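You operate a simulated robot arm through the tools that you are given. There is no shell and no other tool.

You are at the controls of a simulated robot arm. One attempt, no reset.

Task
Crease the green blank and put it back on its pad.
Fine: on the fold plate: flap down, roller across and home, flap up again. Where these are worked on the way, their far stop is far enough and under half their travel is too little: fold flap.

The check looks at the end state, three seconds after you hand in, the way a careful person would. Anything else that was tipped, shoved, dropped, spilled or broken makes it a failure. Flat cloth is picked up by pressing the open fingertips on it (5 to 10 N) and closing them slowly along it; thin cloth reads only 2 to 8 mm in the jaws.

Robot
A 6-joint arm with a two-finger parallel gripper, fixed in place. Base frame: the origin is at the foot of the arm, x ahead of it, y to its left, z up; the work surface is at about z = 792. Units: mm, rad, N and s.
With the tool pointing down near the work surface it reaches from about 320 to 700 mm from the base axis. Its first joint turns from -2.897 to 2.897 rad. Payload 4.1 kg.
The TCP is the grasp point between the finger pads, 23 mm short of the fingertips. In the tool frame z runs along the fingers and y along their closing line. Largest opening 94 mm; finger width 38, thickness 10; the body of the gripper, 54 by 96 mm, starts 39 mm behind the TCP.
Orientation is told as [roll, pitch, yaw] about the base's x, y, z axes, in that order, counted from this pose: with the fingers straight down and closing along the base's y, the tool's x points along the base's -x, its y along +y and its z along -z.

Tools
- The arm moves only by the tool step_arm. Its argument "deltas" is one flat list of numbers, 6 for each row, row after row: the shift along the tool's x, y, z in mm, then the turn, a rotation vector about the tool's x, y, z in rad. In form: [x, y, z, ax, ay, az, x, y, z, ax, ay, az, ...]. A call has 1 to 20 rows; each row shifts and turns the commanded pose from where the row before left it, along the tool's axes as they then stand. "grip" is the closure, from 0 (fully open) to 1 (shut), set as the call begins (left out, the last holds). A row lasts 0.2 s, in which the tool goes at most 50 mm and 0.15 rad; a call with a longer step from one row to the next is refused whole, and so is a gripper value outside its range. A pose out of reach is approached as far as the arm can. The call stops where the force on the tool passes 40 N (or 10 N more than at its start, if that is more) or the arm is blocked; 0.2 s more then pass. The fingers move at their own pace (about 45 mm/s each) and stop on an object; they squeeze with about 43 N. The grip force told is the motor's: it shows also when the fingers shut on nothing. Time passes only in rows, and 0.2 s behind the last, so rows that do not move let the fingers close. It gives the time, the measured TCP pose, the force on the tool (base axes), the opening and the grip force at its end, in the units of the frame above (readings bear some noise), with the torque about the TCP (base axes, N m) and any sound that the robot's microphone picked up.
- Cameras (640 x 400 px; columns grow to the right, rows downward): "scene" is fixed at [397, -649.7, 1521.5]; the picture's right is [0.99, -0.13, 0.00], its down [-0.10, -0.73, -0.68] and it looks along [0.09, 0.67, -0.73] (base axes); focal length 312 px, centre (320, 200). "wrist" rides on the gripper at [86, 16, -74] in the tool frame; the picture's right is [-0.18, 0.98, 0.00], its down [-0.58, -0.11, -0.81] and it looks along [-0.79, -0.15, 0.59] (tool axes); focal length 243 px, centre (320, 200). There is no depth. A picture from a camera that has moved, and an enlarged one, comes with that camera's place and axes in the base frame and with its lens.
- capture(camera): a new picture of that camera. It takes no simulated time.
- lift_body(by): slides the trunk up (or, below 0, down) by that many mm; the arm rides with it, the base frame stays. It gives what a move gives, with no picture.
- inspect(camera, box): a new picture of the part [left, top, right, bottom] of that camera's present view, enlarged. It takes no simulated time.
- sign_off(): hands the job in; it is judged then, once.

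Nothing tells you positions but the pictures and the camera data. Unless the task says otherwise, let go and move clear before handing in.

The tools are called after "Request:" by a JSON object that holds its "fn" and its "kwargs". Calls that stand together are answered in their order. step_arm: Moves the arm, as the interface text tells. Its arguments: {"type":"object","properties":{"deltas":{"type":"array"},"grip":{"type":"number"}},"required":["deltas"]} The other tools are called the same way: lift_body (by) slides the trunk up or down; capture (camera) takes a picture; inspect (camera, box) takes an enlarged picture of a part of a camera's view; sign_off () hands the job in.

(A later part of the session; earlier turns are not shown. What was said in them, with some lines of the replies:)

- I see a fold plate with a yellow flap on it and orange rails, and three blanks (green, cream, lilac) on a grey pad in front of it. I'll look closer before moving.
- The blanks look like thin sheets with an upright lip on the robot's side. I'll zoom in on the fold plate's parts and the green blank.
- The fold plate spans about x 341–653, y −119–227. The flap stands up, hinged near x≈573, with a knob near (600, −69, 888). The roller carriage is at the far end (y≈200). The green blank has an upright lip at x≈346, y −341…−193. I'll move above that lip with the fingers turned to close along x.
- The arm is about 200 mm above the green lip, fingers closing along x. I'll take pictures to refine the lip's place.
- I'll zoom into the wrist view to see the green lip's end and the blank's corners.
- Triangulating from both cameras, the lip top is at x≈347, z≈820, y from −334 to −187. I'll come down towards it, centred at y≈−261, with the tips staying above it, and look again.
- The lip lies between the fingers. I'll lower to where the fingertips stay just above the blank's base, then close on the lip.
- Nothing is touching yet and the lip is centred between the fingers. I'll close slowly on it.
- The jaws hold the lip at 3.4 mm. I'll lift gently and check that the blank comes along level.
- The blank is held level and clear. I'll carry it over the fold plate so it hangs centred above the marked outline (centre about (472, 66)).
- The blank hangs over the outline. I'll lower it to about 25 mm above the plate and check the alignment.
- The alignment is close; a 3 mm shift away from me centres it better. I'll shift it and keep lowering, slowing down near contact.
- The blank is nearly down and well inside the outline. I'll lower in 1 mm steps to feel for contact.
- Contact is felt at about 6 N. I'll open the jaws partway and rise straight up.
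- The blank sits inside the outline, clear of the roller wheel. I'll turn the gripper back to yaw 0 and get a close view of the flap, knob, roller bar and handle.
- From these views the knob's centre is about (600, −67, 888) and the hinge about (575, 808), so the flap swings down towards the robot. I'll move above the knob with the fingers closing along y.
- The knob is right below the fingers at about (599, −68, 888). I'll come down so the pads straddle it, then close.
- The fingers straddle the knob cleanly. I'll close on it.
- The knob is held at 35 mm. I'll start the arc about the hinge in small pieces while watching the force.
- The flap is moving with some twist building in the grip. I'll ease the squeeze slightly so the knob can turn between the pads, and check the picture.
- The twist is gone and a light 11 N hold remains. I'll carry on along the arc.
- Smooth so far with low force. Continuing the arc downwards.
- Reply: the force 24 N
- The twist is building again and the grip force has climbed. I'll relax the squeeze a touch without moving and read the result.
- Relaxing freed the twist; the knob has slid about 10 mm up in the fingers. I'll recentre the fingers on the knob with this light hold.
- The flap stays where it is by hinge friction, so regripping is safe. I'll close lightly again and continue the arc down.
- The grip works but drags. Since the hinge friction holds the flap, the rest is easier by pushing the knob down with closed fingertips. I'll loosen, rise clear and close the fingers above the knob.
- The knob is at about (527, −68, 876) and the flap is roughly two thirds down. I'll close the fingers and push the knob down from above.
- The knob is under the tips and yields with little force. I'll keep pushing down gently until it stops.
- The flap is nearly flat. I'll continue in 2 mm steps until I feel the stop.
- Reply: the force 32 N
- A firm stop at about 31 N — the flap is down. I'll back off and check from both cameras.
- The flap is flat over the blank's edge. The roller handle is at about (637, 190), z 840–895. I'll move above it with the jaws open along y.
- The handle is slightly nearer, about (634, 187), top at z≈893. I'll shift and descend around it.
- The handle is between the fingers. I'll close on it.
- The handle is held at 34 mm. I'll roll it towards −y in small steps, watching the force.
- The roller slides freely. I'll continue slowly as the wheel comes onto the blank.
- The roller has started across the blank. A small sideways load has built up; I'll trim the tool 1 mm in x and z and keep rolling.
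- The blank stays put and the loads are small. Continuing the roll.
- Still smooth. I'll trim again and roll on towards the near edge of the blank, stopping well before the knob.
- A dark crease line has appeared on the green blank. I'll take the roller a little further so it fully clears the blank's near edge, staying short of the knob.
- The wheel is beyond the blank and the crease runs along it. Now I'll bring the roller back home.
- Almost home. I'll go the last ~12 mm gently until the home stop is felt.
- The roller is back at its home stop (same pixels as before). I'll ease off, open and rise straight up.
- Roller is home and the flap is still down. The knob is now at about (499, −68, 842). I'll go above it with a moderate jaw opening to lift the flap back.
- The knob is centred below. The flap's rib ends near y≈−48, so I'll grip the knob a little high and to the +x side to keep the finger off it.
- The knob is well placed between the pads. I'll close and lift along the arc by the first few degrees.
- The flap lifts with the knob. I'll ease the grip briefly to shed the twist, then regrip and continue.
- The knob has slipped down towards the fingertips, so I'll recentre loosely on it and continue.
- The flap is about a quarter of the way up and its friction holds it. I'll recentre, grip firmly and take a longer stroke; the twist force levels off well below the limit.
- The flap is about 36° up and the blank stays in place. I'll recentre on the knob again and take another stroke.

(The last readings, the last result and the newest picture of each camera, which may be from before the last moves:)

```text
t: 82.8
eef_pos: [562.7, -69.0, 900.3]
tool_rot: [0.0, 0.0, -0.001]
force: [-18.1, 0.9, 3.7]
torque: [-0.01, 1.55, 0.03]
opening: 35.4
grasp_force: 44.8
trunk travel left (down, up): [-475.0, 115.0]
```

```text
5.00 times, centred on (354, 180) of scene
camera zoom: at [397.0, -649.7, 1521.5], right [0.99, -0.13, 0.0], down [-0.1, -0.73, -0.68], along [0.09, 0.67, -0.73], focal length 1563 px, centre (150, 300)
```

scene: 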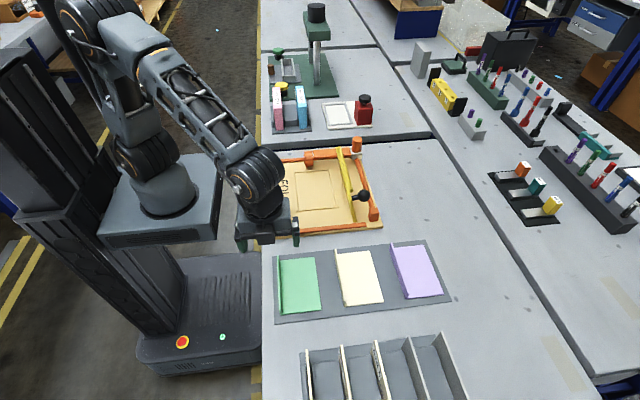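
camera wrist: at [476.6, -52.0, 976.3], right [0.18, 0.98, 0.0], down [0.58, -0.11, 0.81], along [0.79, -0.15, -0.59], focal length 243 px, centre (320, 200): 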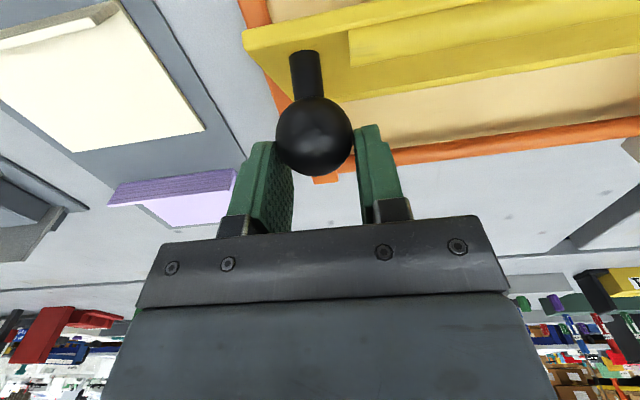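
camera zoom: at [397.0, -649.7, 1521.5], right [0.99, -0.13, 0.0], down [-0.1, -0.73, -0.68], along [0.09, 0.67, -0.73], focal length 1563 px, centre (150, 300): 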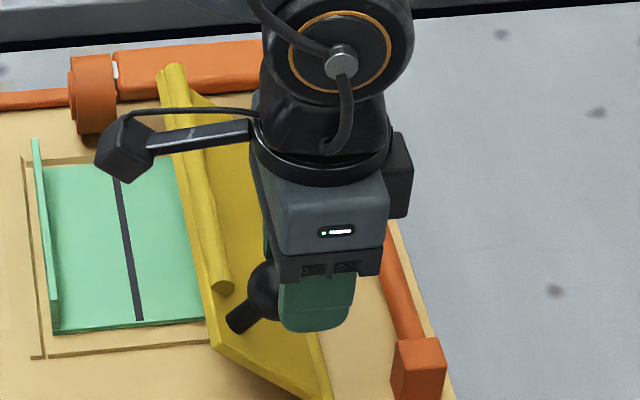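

Progress is steady, with the flap about 46° up. One more recentre and stroke.

Request:
{"fn": "step_arm", "kwargs": {"deltas": [5, 0, 2, 0, 0, 0, 5, 0, 2, 0, 0, 0, 0, 0, 0, 0, 0, 0], "grip": 0.615}}

Request:
{"fn": "step_arm", "kwargs": {"deltas": [0, 0, 0, 0, 0, 0, 0, 0, 0, 0, 0, 0, -3.9, 0, -1.2, 0, 0, 0, -4.0, 0, -1.2, 0, 0, 0, -4.3, 0, -0.8, 0, 0, 0, -4.3, 0, -0.8, 0, 0, 0, -4.4, 0, -0.4, 0, 0, 0, -4.4, 0, -0.3, 0, 0, 0], "grip": 0.7}}

Request:
{"fn": "capture", "kwargs": {"camera": "wrist"}}

Request:
{"fn": "inspect", "kwargs": {"camera": "scene", "box": [290, 140, 418, 220]}}

```text
t: 83.6
eef_pos: [553.3, -69.0, 895.9]
tool_rot: [0.002, -0.001, -0.001]
force: [-0.6, -0.1, -0.3]
torque: [-0.04, -0.02, -0.02]
opening: 36.7
grasp_force: 0.0
trunk travel left (down, up): [-475.0, 115.0]
```

```text
t: 85.4
eef_pos: [578.4, -68.1, 901.6]
tool_rot: [0.0, 0.0, 0.001]
force: [-15.8, 1.0, 0.4]
torque: [0.04, 1.44, -0.01]
opening: 35.4
grasp_force: 44.7
trunk travel left (down, up): [-475.0, 115.0]
```

```text
taken
camera wrist: at [492.3, -52.1, 977.0], right [0.18, 0.98, 0.0], down [0.58, -0.11, 0.81], along [0.79, -0.15, -0.59], focal length 243 px, centre (320, 200)
```

wrist: 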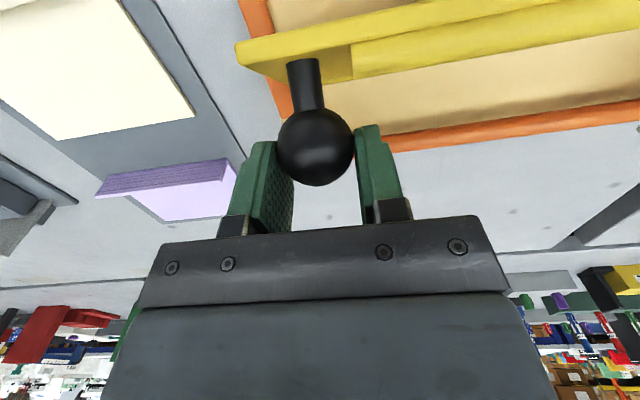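

```text
5.00 times, centred on (354, 180) of scene
camera zoom: at [397.0, -649.7, 1521.5], right [0.99, -0.13, 0.0], down [-0.1, -0.73, -0.68], along [0.09, 0.67, -0.73], focal length 1563 px, centre (150, 300)
```

zoom: 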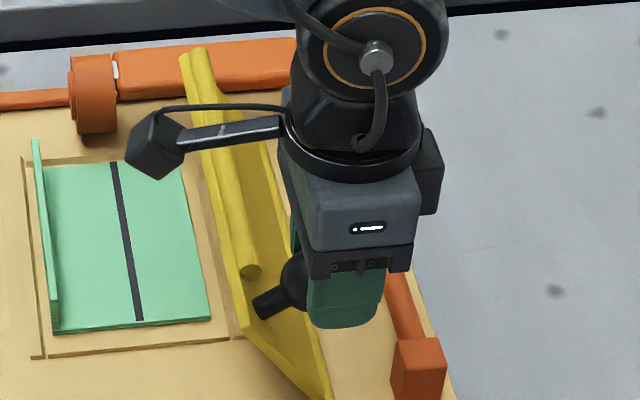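

The flap is about 60° up of 82°. Recentre and a further stroke towards upright.

Request:
{"fn": "step_arm", "kwargs": {"deltas": [4, 0, 0, 0, 0, 0, 4, 0, 0, 0, 0, 0, 0, 0, 0, 0, 0, 0], "grip": 0.615}}

Request:
{"fn": "step_arm", "kwargs": {"deltas": [0, 0, 0, 0, 0, 0, 0, 0, 0, 0, 0, 0, -4.4, 0, -0.3, 0, 0, 0, -4.4, 0, -0.2, 0, 0, 0, -4.4, 0, 0.2, 0, 0, 0, -4.4, 0, 0.3, 0, 0, 0, -4.4, 0, 0.6, 0, 0, 0, -4.3, 0, 0.7, 0, 0, 0], "grip": 0.7}}

Request:
{"fn": "capture", "kwargs": {"camera": "wrist"}}

Request:
{"fn": "inspect", "kwargs": {"camera": "scene", "box": [290, 140, 418, 220]}}

```text
t: 86.2
eef_pos: [572.4, -67.5, 901.9]
tool_rot: [-0.001, 0.0, 0.001]
force: [-0.1, 0.1, 0.2]
torque: [-0.04, 0.0, 0.01]
opening: 36.4
grasp_force: 0.2
trunk travel left (down, up): [-475.0, 115.0]
```

```text
t: 88.0
eef_pos: [595.7, -69.0, 901.3]
tool_rot: [0.0, 0.0, 0.0]
force: [-15.5, -1.2, 8.6]
torque: [0.0, 1.49, -0.01]
opening: 35.3
grasp_force: 45.4
trunk travel left (down, up): [-475.0, 115.0]
```

```text
taken
camera wrist: at [510.0, -52.1, 976.2], right [0.18, 0.98, 0.0], down [0.58, -0.11, 0.81], along [0.79, -0.15, -0.59], focal length 243 px, centre (320, 200)
```

wrist: 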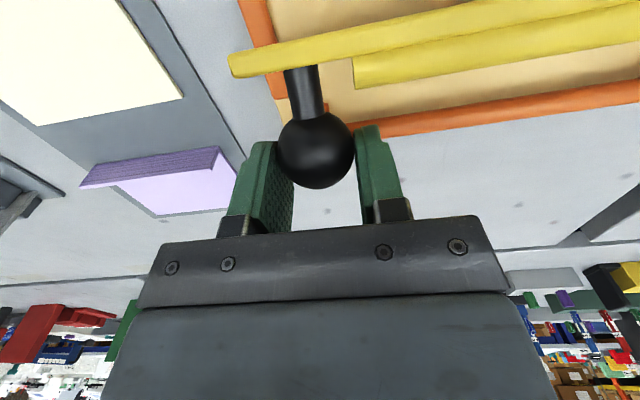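

```text
5.00 times, centred on (354, 180) of scene
camera zoom: at [397.0, -649.7, 1521.5], right [0.99, -0.13, 0.0], down [-0.1, -0.73, -0.68], along [0.09, 0.67, -0.73], focal length 1563 px, centre (150, 300)
```

zoom: 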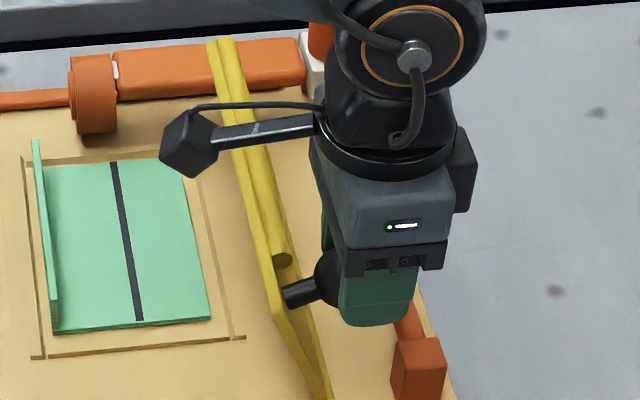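

About 10° remain. Recentre and push the last part until the upright stop is felt.

Request:
{"fn": "step_arm", "kwargs": {"deltas": [4, 0, 0, 0, 0, 0, 4, 0, 0, 0, 0, 0, 0, 0, 0, 0, 0, 0], "grip": 0.615}}

Request:
{"fn": "step_arm", "kwargs": {"deltas": [0, 0, 0, 0, 0, 0, 0, 0, 0, 0, 0, 0, -4, 0, 0.6, 0, 0, 0, -4, 0, 0.7, 0, 0, 0, -3.5, 0, 0.8, 0, 0, 0, -3, 0, 0.9, 0, 0, 0, -3, 0, 0.9, 0, 0, 0], "grip": 0.7}}

Request:
{"fn": "capture", "kwargs": {"camera": "wrist"}}

Request:
{"fn": "inspect", "kwargs": {"camera": "scene", "box": [290, 140, 418, 220]}}

```text
t: 88.8
eef_pos: [589.7, -68.6, 900.3]
tool_rot: [0.0, -0.002, 0.0]
force: [0.8, 1.0, 0.1]
torque: [0.01, -0.01, 0.02]
opening: 36.5
grasp_force: 0.2
trunk travel left (down, up): [-475.0, 115.0]
```

```text
t: 90.4
eef_pos: [606.2, -67.0, 896.5]
tool_rot: [0.0, -0.002, 0.0]
force: [-13.7, 1.2, 7.7]
torque: [0.05, 1.43, 0.0]
opening: 35.2
grasp_force: 44.7
trunk travel left (down, up): [-475.0, 115.0]
```

```text
taken
camera wrist: at [519.8, -52.1, 971.6], right [0.18, 0.98, 0.0], down [0.58, -0.11, 0.81], along [0.79, -0.15, -0.59], focal length 243 px, centre (320, 200)
```

wrist: 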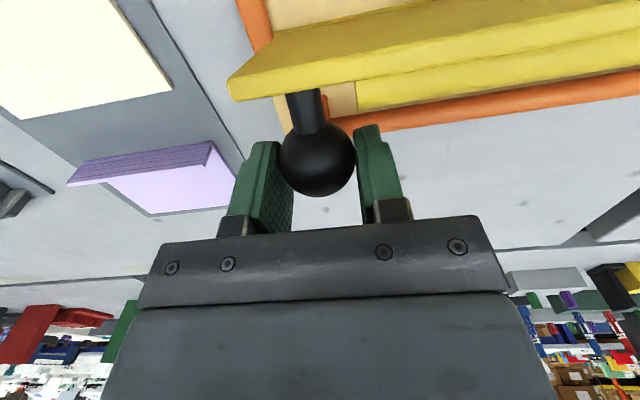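

```text
5.00 times, centred on (354, 180) of scene
camera zoom: at [397.0, -649.7, 1521.5], right [0.99, -0.13, 0.0], down [-0.1, -0.73, -0.68], along [0.09, 0.67, -0.73], focal length 1563 px, centre (150, 300)
```

zoom: 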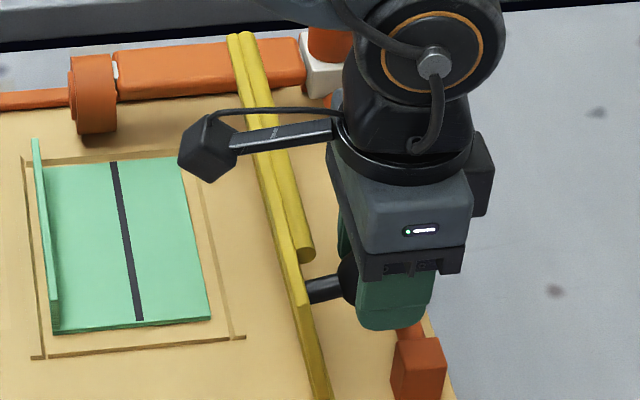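

The flap is almost back at its starting pose (within about 1–2°). I'll recentre once more and nudge it to the stop.

Request:
{"fn": "step_arm", "kwargs": {"deltas": [3, 0, 0, 0, 0, 0, 3, 0, 0, 0, 0, 0, 0, 0, 0, 0, 0, 0], "grip": 0.615}}

Request:
{"fn": "step_arm", "kwargs": {"deltas": [0, 0, 0, 0, 0, 0, 0, 0, 0, 0, 0, 0, -2, 0, 0.5, 0, 0, 0, -2, 0, 0.5, 0, 0, 0, -2, 0, 0.5, 0, 0, 0, -1.5, 0, 0.4, 0, 0, 0], "grip": 0.7}}

Request:
{"fn": "inspect", "kwargs": {"camera": "scene", "box": [290, 140, 418, 220]}}

```text
t: 91.2
eef_pos: [603.1, -68.6, 893.9]
tool_rot: [0.0, -0.002, 0.0]
force: [-0.4, 1.2, -0.4]
torque: [0.01, 0.01, -0.01]
opening: 36.4
grasp_force: 0.4
trunk travel left (down, up): [-475.0, 115.0]
```

```text
t: 92.6
eef_pos: [605.3, -67.4, 894.6]
tool_rot: [0.0, 0.003, -0.001]
force: [-26.2, 4.0, 13.2]
torque: [-0.01, 1.18, -0.01]
opening: 35.7
grasp_force: 45.0
trunk travel left (down, up): [-475.0, 115.0]
```

```text
5.00 times, centred on (354, 180) of scene
camera zoom: at [397.0, -649.7, 1521.5], right [0.99, -0.13, 0.0], down [-0.1, -0.73, -0.68], along [0.09, 0.67, -0.73], focal length 1563 px, centre (150, 300)
```

zoom: 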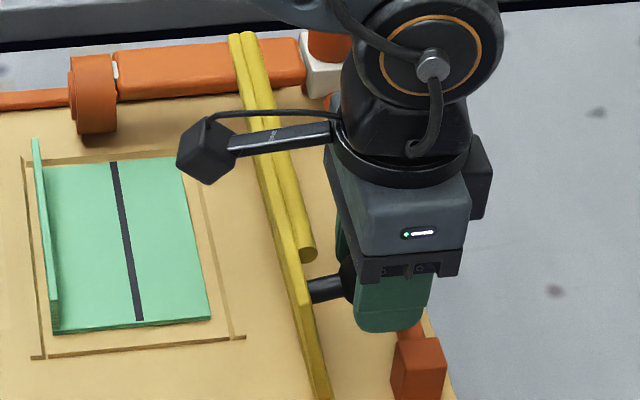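

The stop is felt (26 N) and the flap matches its starting pose. I'll release, rise clear and verify.

Request:
{"fn": "step_arm", "kwargs": {"deltas": [0, 0, 0, 0, 0, 0, 3, 0, 0, 0, 0, 0, 0, 0, 0, 0, 0, 0], "grip": 0.5}}

Request:
{"fn": "step_arm", "kwargs": {"deltas": [0, 0, -8, 0, 0, 0, 0, 0, -15, 0, 0, 0, 0, 0, -25, 0, 0, 0, 0, 0, -30, 0, 0, 0, 0, 0, -30, 0, 0, 0, 0, 0, 0, 0, 0, 0]}}

Request:
{"fn": "inspect", "kwargs": {"camera": "scene", "box": [250, 120, 410, 250]}}

Request:
{"fn": "capture", "kwargs": {"camera": "wrist"}}

```text
t: 93.4
eef_pos: [605.6, -68.1, 892.1]
tool_rot: [0.001, -0.001, -0.001]
force: [0.5, -0.7, -0.5]
torque: [0.01, -0.01, -0.02]
opening: 47.0
grasp_force: 0.0
trunk travel left (down, up): [-475.0, 115.0]
```

```text
t: 94.8
eef_pos: [606.4, -67.5, 1000.7]
tool_rot: [0.001, 0.001, 0.0]
force: [0.4, -0.8, 0.6]
torque: [0.0, 0.01, 0.02]
opening: 47.1
grasp_force: 0.0
trunk travel left (down, up): [-475.0, 115.0]
```

```text
3.08 times, centred on (330, 185) of scene
camera zoom: at [397.0, -649.7, 1521.5], right [0.99, -0.13, 0.0], down [-0.1, -0.73, -0.68], along [0.09, 0.67, -0.73], focal length 962 px, centre (289, 246)
```

zoom: 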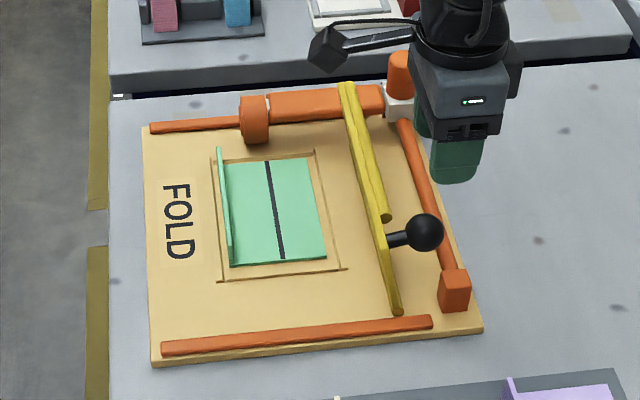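

```text
taken
camera wrist: at [519.7, -51.2, 1076.2], right [0.18, 0.98, 0.0], down [0.58, -0.11, 0.81], along [0.79, -0.15, -0.59], focal length 243 px, centre (320, 200)
```

wrist: 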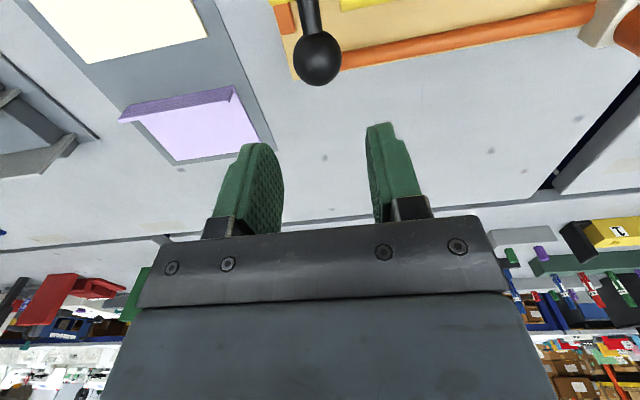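

The flap is exactly where it began, the roller is home, and the blank is creased and undisturbed. I'll return above the blank's lip and turn the jaws to close along x.

Request:
{"fn": "step_arm", "kwargs": {"deltas": [30, 22.8, 0, 0, 0, 0, 30, 22.8, 0, 0, 0, 0, 30, 22.8, 0, 0, 0, 0, 30, 22.8, 0, 0, 0, 0, 30, 22.8, 0, 0, 0, 0, 30.1, 23, 0, 0, 0, 0, 0, 0, 0, 0, 0, 0.1428, 0, 0, 0, 0, 0, 0.1428, 0, 0, 0, 0, 0, 0.1428, 0, 0, 0, 0, 0, 0.1428, 0, 0, 0, 0, 0, 0.1428, 0, 0, 0, 0, 0, 0.1428, 0, 0, 0, 0, 0, 0.1428, 0, 0, 0, 0, 0, 0.1428, 0, 0, 0, 0, 0, 0.1428, 0, 0, 0, 0, 0, 0.1428, 0, 0, 0, 0, 0, 0.1428, 0, 0, 0, 0, 0, 0], "grip": 0.5}}

Request:
{"fn": "step_arm", "kwargs": {"deltas": [0, 0, 30, 0, 0, 0, 0, 0, 35, 0, 0, 0, 0, 0, 35, 0, 0, 0, 0, 0, 20, 0, 0, 0, 0, 0, 0, 0, 0, 0]}}

Request:
{"fn": "capture", "kwargs": {"camera": "wrist"}}

Request:
{"fn": "inspect", "kwargs": {"camera": "scene", "box": [260, 130, 388, 210]}}

```text
t: 98.6
eef_pos: [425.2, 69.0, 1001.0]
tool_rot: [0.0, 0.0, -1.571]
force: [0.0, -0.1, 0.4]
torque: [0.02, 0.0, -0.03]
opening: 46.9
grasp_force: 0.1
trunk travel left (down, up): [-475.0, 115.0]
```

```text
t: 99.8
eef_pos: [425.3, 68.7, 881.0]
tool_rot: [0.0, -0.002, -1.57]
force: [0.0, 0.4, -0.2]
torque: [0.0, 0.0, 0.02]
opening: 47.0
grasp_force: 0.1
trunk travel left (down, up): [-475.0, 115.0]
```

```text
taken
camera wrist: at [441.4, 155.1, 956.4], right [0.98, -0.18, 0.0], down [-0.11, -0.58, 0.81], along [-0.15, -0.79, -0.59], focal length 243 px, centre (320, 200)
```

wrist: 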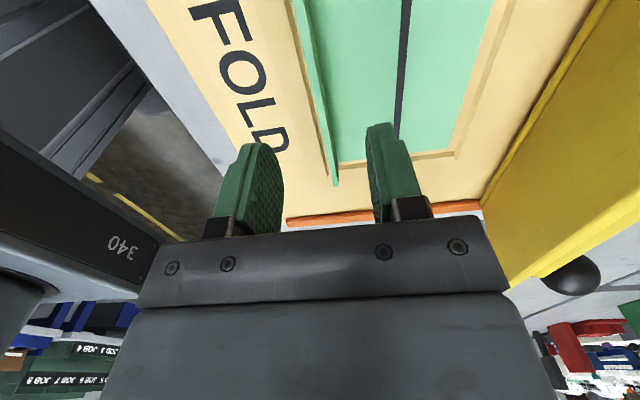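

```text
5.00 times, centred on (324, 170) of scene
camera zoom: at [397.0, -649.7, 1521.5], right [0.99, -0.13, 0.0], down [-0.1, -0.73, -0.68], along [0.09, 0.67, -0.73], focal length 1563 px, centre (300, 350)
```

zoom: 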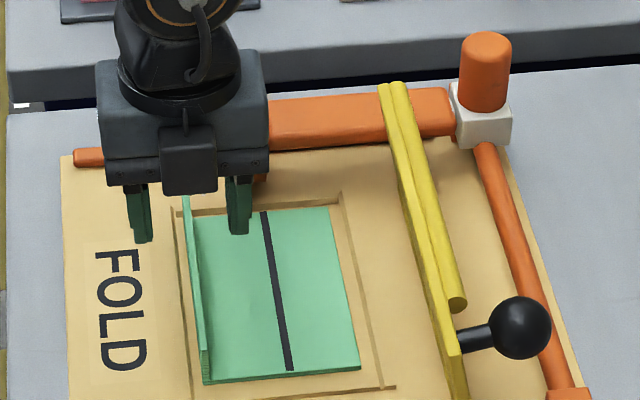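

The lip is centred between the jaws. I'll lower to the placement height and close on it.

Request:
{"fn": "step_arm", "kwargs": {"deltas": [0, 0, 18, 0, 0, 0, 0, 0, 14, 0, 0, 0, 0, 0, 9, 0, 0, 0, 0, 0, 5.5, 0, 0, 0, 0, 0, 0, 0, 0, 0]}}

Request:
{"fn": "step_arm", "kwargs": {"deltas": [0, 0, 0, 0, 0, 0, 0, 0, 0, 0, 0, 0, 0, 0, 0, 0, 0, 0, 0, 0, 0, 0, 0, 0, 0, 0, 0, 0, 0, 0], "grip": 1}}

Request:
{"fn": "inspect", "kwargs": {"camera": "scene", "box": [260, 140, 388, 220]}}

```text
t: 101.0
eef_pos: [425.5, 68.6, 833.7]
tool_rot: [0.0, -0.003, -1.571]
force: [-0.3, 0.1, -0.3]
torque: [-0.01, -0.03, -0.02]
opening: 47.2
grasp_force: 0.1
trunk travel left (down, up): [-475.0, 115.0]
```

```text
t: 102.2
eef_pos: [426.4, 67.3, 833.6]
tool_rot: [0.0, 0.001, -1.572]
force: [-1.2, -1.3, -0.1]
torque: [0.02, 0.01, 0.04]
opening: 3.5
grasp_force: 43.1
trunk travel left (down, up): [-475.0, 115.0]
```

```text
5.00 times, centred on (324, 180) of scene
camera zoom: at [397.0, -649.7, 1521.5], right [0.99, -0.13, 0.0], down [-0.1, -0.73, -0.68], along [0.09, 0.67, -0.73], focal length 1563 px, centre (300, 300)
```

zoom: 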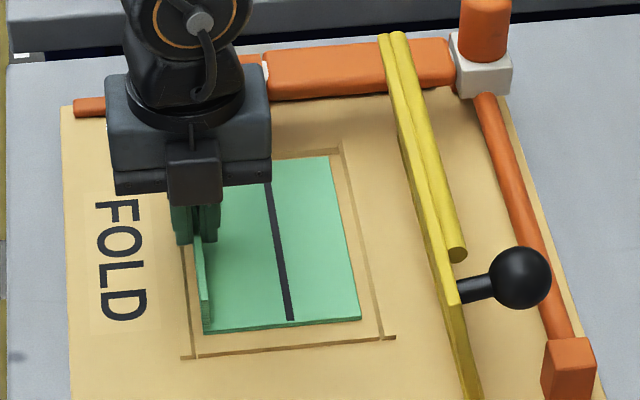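

The lip is held again (3.5 mm). I'll lift it and carry it back over its pad spot.

Request:
{"fn": "step_arm", "kwargs": {"deltas": [0, 0, -8, 0, 0, 0, 0, 0, -15, 0, 0, 0, 0, 0, -25, 0, 0, 0, 0, 0, -30, 0, 0, 0, 0, 0, -30, 0, 0, 0, 0, 0, 0, 0, 0, 0]}}

Request:
{"fn": "step_arm", "kwargs": {"deltas": [-15, -4, 0, 0, 0, 0, -27, -6.5, 0, 0, 0, 0, -27, -6.5, 0, 0, 0, 0, -27, -6.5, 0, 0, 0, 0, -27, -6.5, 0, 0, 0, 0, -27, -6.5, 0, 0, 0, 0, -27, -6.5, 0, 0, 0, 0, -27, -6.5, 0, 0, 0, 0, -27, -6.5, 0, 0, 0, 0, -27, -6.5, 0, 0, 0, 0, -27, -6.5, 0, 0, 0, 0, -27, -6.5, 0, 0, 0, 0, -18, -3, 0, 0, 0, 0, 0, 0, 0, 0, 0, 0]}}

Request:
{"fn": "inspect", "kwargs": {"camera": "scene", "box": [240, 180, 400, 300]}}

Request:
{"fn": "capture", "kwargs": {"camera": "wrist"}}

```text
t: 103.6
eef_pos: [426.5, 68.0, 942.2]
tool_rot: [0.0, 0.0, -1.573]
force: [0.3, 0.0, -0.2]
torque: [-0.01, 0.0, -0.01]
opening: 3.4
grasp_force: 42.8
trunk travel left (down, up): [-475.0, 115.0]
```

```text
t: 106.6
eef_pos: [348.1, -259.9, 941.4]
tool_rot: [-0.001, 0.001, -1.57]
force: [-0.8, -0.7, -1.5]
torque: [-0.01, -0.02, -0.02]
opening: 3.4
grasp_force: 43.0
trunk travel left (down, up): [-475.0, 115.0]
```

```text
3.33 times, centred on (320, 240) of scene
camera zoom: at [397.0, -649.7, 1521.5], right [0.99, -0.13, 0.0], down [-0.1, -0.73, -0.68], along [0.09, 0.67, -0.73], focal length 1042 px, centre (320, 67)
```

zoom: 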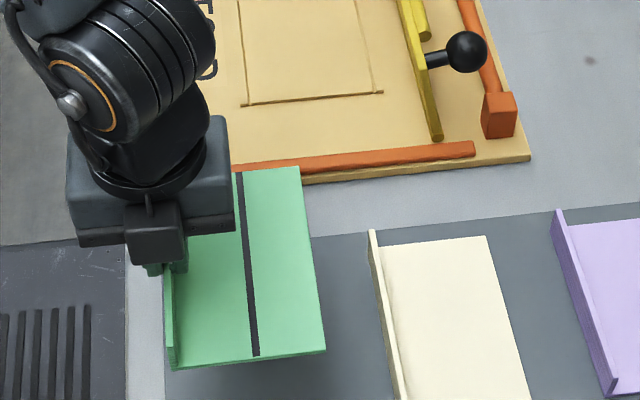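

```text
taken
camera wrist: at [364.5, -173.7, 1018.0], right [0.98, -0.18, 0.0], down [-0.11, -0.58, 0.81], along [-0.15, -0.79, -0.59], focal length 243 px, centre (320, 200)
```

wrist: 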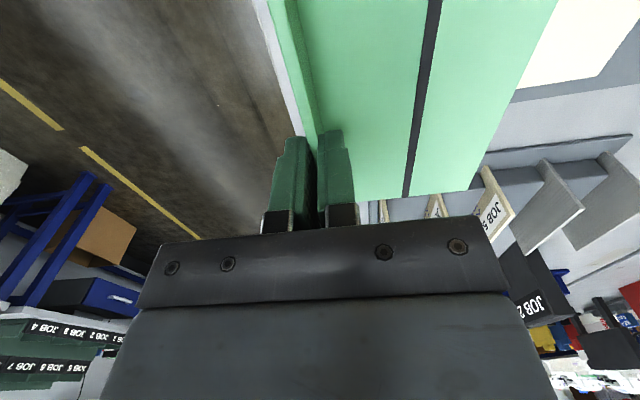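

The creased blank hangs over its own spot. I'll lower it to just above the pad, then feel for contact in 1 mm steps.

Request:
{"fn": "step_arm", "kwargs": {"deltas": [0, 0, 20, 0, 0, 0, 0, 0, 30, 0, 0, 0, 0, 0, 30, 0, 0, 0, 0, 0, 18, 0, 0, 0, 0, 0, 10, 0, 0, 0, 0, 0, 5, 0, 0, 0, 0, 0, 0, 0, 0, 0]}}

Request:
{"fn": "inspect", "kwargs": {"camera": "scene", "box": [240, 220, 400, 320]}}

```text
t: 108.2
eef_pos: [348.7, -262.5, 829.7]
tool_rot: [0.0, 0.001, -1.571]
force: [-0.5, -0.2, -0.6]
torque: [0.02, 0.0, -0.01]
opening: 3.3
grasp_force: 42.6
trunk travel left (down, up): [-475.0, 115.0]
```

```text
4.00 times, centred on (320, 270) of scene
camera zoom: at [397.0, -649.7, 1521.5], right [0.99, -0.13, 0.0], down [-0.1, -0.73, -0.68], along [0.09, 0.67, -0.73], focal length 1250 px, centre (320, -80)
```

zoom: 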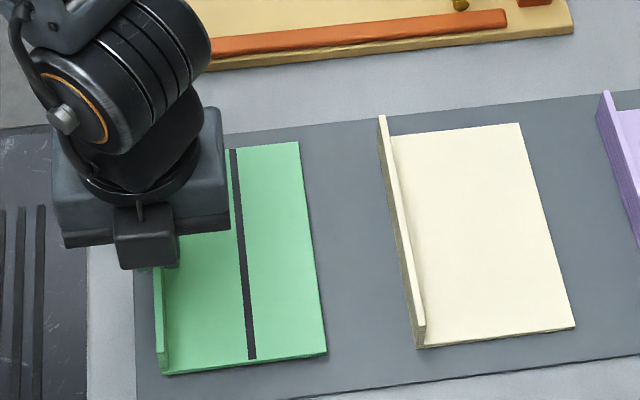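

Request:
{"fn": "step_arm", "kwargs": {"deltas": [0, 0, 1.5, 0, 0, 0, 0, 0, 1, 0, 0, 0, 0, 0, 1, 0, 0, 0, 0, 0, 0, 0, 0, 0]}}

Request:
{"fn": "step_arm", "kwargs": {"deltas": [0, 0, 1, 0, 0, 0, 0, 0, 0, 0, 0, 0]}}

```text
t: 109.2
eef_pos: [347.3, -261.4, 826.3]
tool_rot: [0.001, 0.0, -1.57]
force: [0.5, -0.3, -0.1]
torque: [0.03, 0.05, -0.02]
opening: 3.5
grasp_force: 42.3
trunk travel left (down, up): [-475.0, 115.0]
```

```text
t: 109.8
eef_pos: [347.5, -261.9, 825.0]
tool_rot: [-0.001, 0.001, -1.571]
force: [-1.8, 0.5, 1.8]
torque: [0.05, 0.02, 0.05]
opening: 3.2
grasp_force: 43.2
trunk travel left (down, up): [-475.0, 115.0]
```

First light touch. A little more, then release.

Request:
{"fn": "step_arm", "kwargs": {"deltas": [0, 0, 0.7, 0, 0, 0, 0, 0, 0, 0, 0, 0]}}

Request:
{"fn": "step_arm", "kwargs": {"deltas": [0, 0, 0, 0, 0, 0, 0, 0, 0, 0, 0, 0, 0, 0, 0, 0, 0, 0, 0, 0, 0, 0, 0, 0], "grip": 0.5}}

Request:
{"fn": "step_arm", "kwargs": {"deltas": [0, 0, -5, 0, 0, 0, 0, 0, -15, 0, 0, 0, 0, 0, -30, 0, 0, 0, 0, 0, -40, 0, 0, 0, 0, 0, -40, 0, 0, 0, 0, 0, -40, 0, 0, 0, 0, 0, 0, 0, 0, 0]}}

Request:
{"fn": "inspect", "kwargs": {"camera": "scene", "box": [260, 230, 460, 330]}}

Request:
{"fn": "capture", "kwargs": {"camera": "wrist"}}

```text
t: 110.4
eef_pos: [347.0, -261.1, 825.1]
tool_rot: [0.002, -0.002, -1.572]
force: [0.8, -1.3, 5.9]
torque: [0.07, -0.02, -0.01]
opening: 3.4
grasp_force: 42.3
trunk travel left (down, up): [-475.0, 115.0]
```

```text
t: 111.4
eef_pos: [349.0, -261.2, 824.5]
tool_rot: [0.0, 0.0, -1.572]
force: [0.5, -0.3, 0.4]
torque: [0.02, 0.01, 0.02]
opening: 47.0
grasp_force: 0.0
trunk travel left (down, up): [-475.0, 115.0]
```

```text
t: 113.0
eef_pos: [348.6, -260.7, 995.8]
tool_rot: [0.001, -0.001, -1.571]
force: [0.4, -0.1, -0.5]
torque: [0.03, -0.02, 0.01]
opening: 47.0
grasp_force: 0.1
trunk travel left (down, up): [-475.0, 115.0]
```

```text
3.20 times, centred on (360, 280) of scene
camera zoom: at [397.0, -649.7, 1521.5], right [0.99, -0.13, 0.0], down [-0.1, -0.73, -0.68], along [0.09, 0.67, -0.73], focal length 1000 px, centre (192, -56)
```

zoom: 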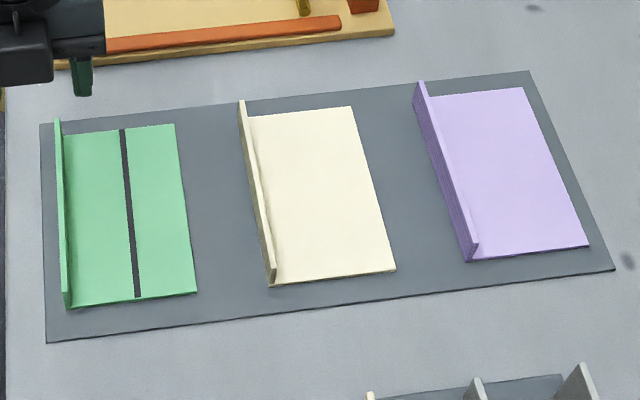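

```text
taken
camera wrist: at [364.9, -175.2, 1071.4], right [0.98, -0.18, 0.0], down [-0.11, -0.58, 0.81], along [-0.15, -0.79, -0.59], focal length 243 px, centre (320, 200)
```

wrist: 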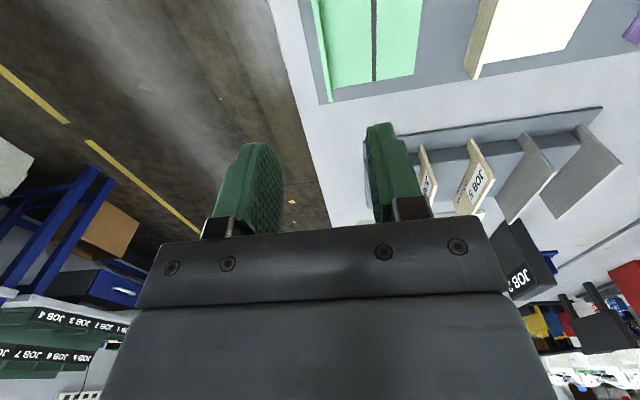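

The creased green blank lies back on its pad within about 2 mm of where it started. I'll rise a bit more and make a last check of the whole scene.

Request:
{"fn": "step_arm", "kwargs": {"deltas": [0, 0, -30, 0, 0, 0, 0, 0, -30, 0, 0, 0, 0, 0, -30, 0, 0, 0, 0, 0, 0, 0, 0, 0], "grip": 0}}

Request:
{"fn": "capture", "kwargs": {"camera": "scene"}}

Request:
{"fn": "inspect", "kwargs": {"camera": "scene", "box": [250, 120, 410, 250]}}

```text
t: 114.0
eef_pos: [350.0, -259.2, 1083.5]
tool_rot: [0.001, -0.001, -1.572]
force: [-0.4, 0.3, 0.2]
torque: [-0.03, -0.01, 0.03]
opening: 93.8
grasp_force: 0.1
trunk travel left (down, up): [-475.0, 115.0]
```

```text
taken
```

scene: 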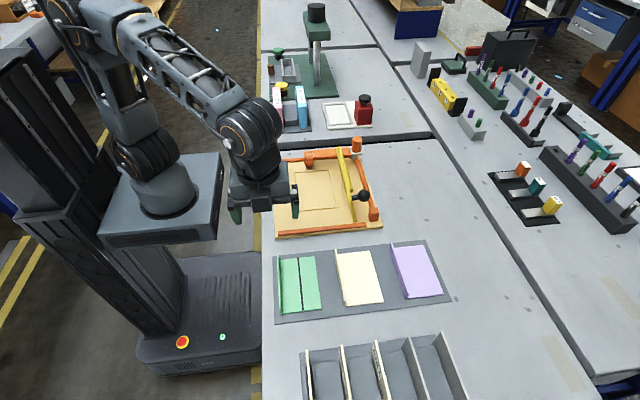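

```text
3.08 times, centred on (330, 185) of scene
camera zoom: at [397.0, -649.7, 1521.5], right [0.99, -0.13, 0.0], down [-0.1, -0.73, -0.68], along [0.09, 0.67, -0.73], focal length 962 px, centre (289, 246)
```

zoom: 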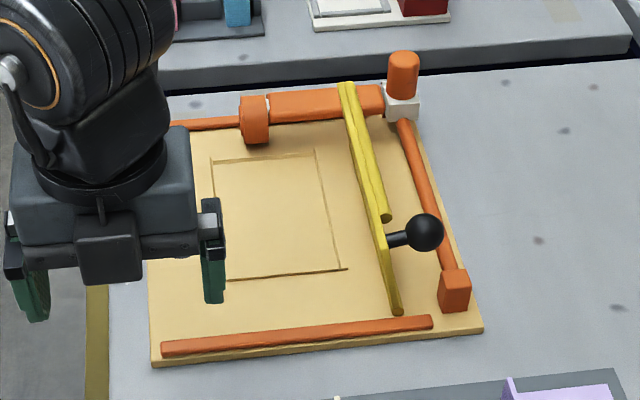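

The crease is on the blank, the blank is on its pad, the flap is up, the roller is home and nothing else has been disturbed. The arm is clear with open jaws, so I'm handing in.

Request:
{"fn": "sign_off", "kwargs": {}}

```text
The job is handed in.
```

The green blank is creased and back on its pad, within about 2 mm of where it started. I've handed the job in; the result of the check hasn't come back.

- **Fold plate:** I put the flap down to its stop and rolled the roller past the blank's near edge. I then brought it back to its home stop and raised the flap to its upright stop. In the final picture both sit where they began.
- **Roller travel:** I stopped the roller at y ≈ −22, short of the end block on its rod, because the flap's knob blocks its path further on. The dark crease line runs the full length of the blank.
- **Surroundings:** nothing else appears moved, tipped or touched in the final pictures. The arm is clear with its jaws open.
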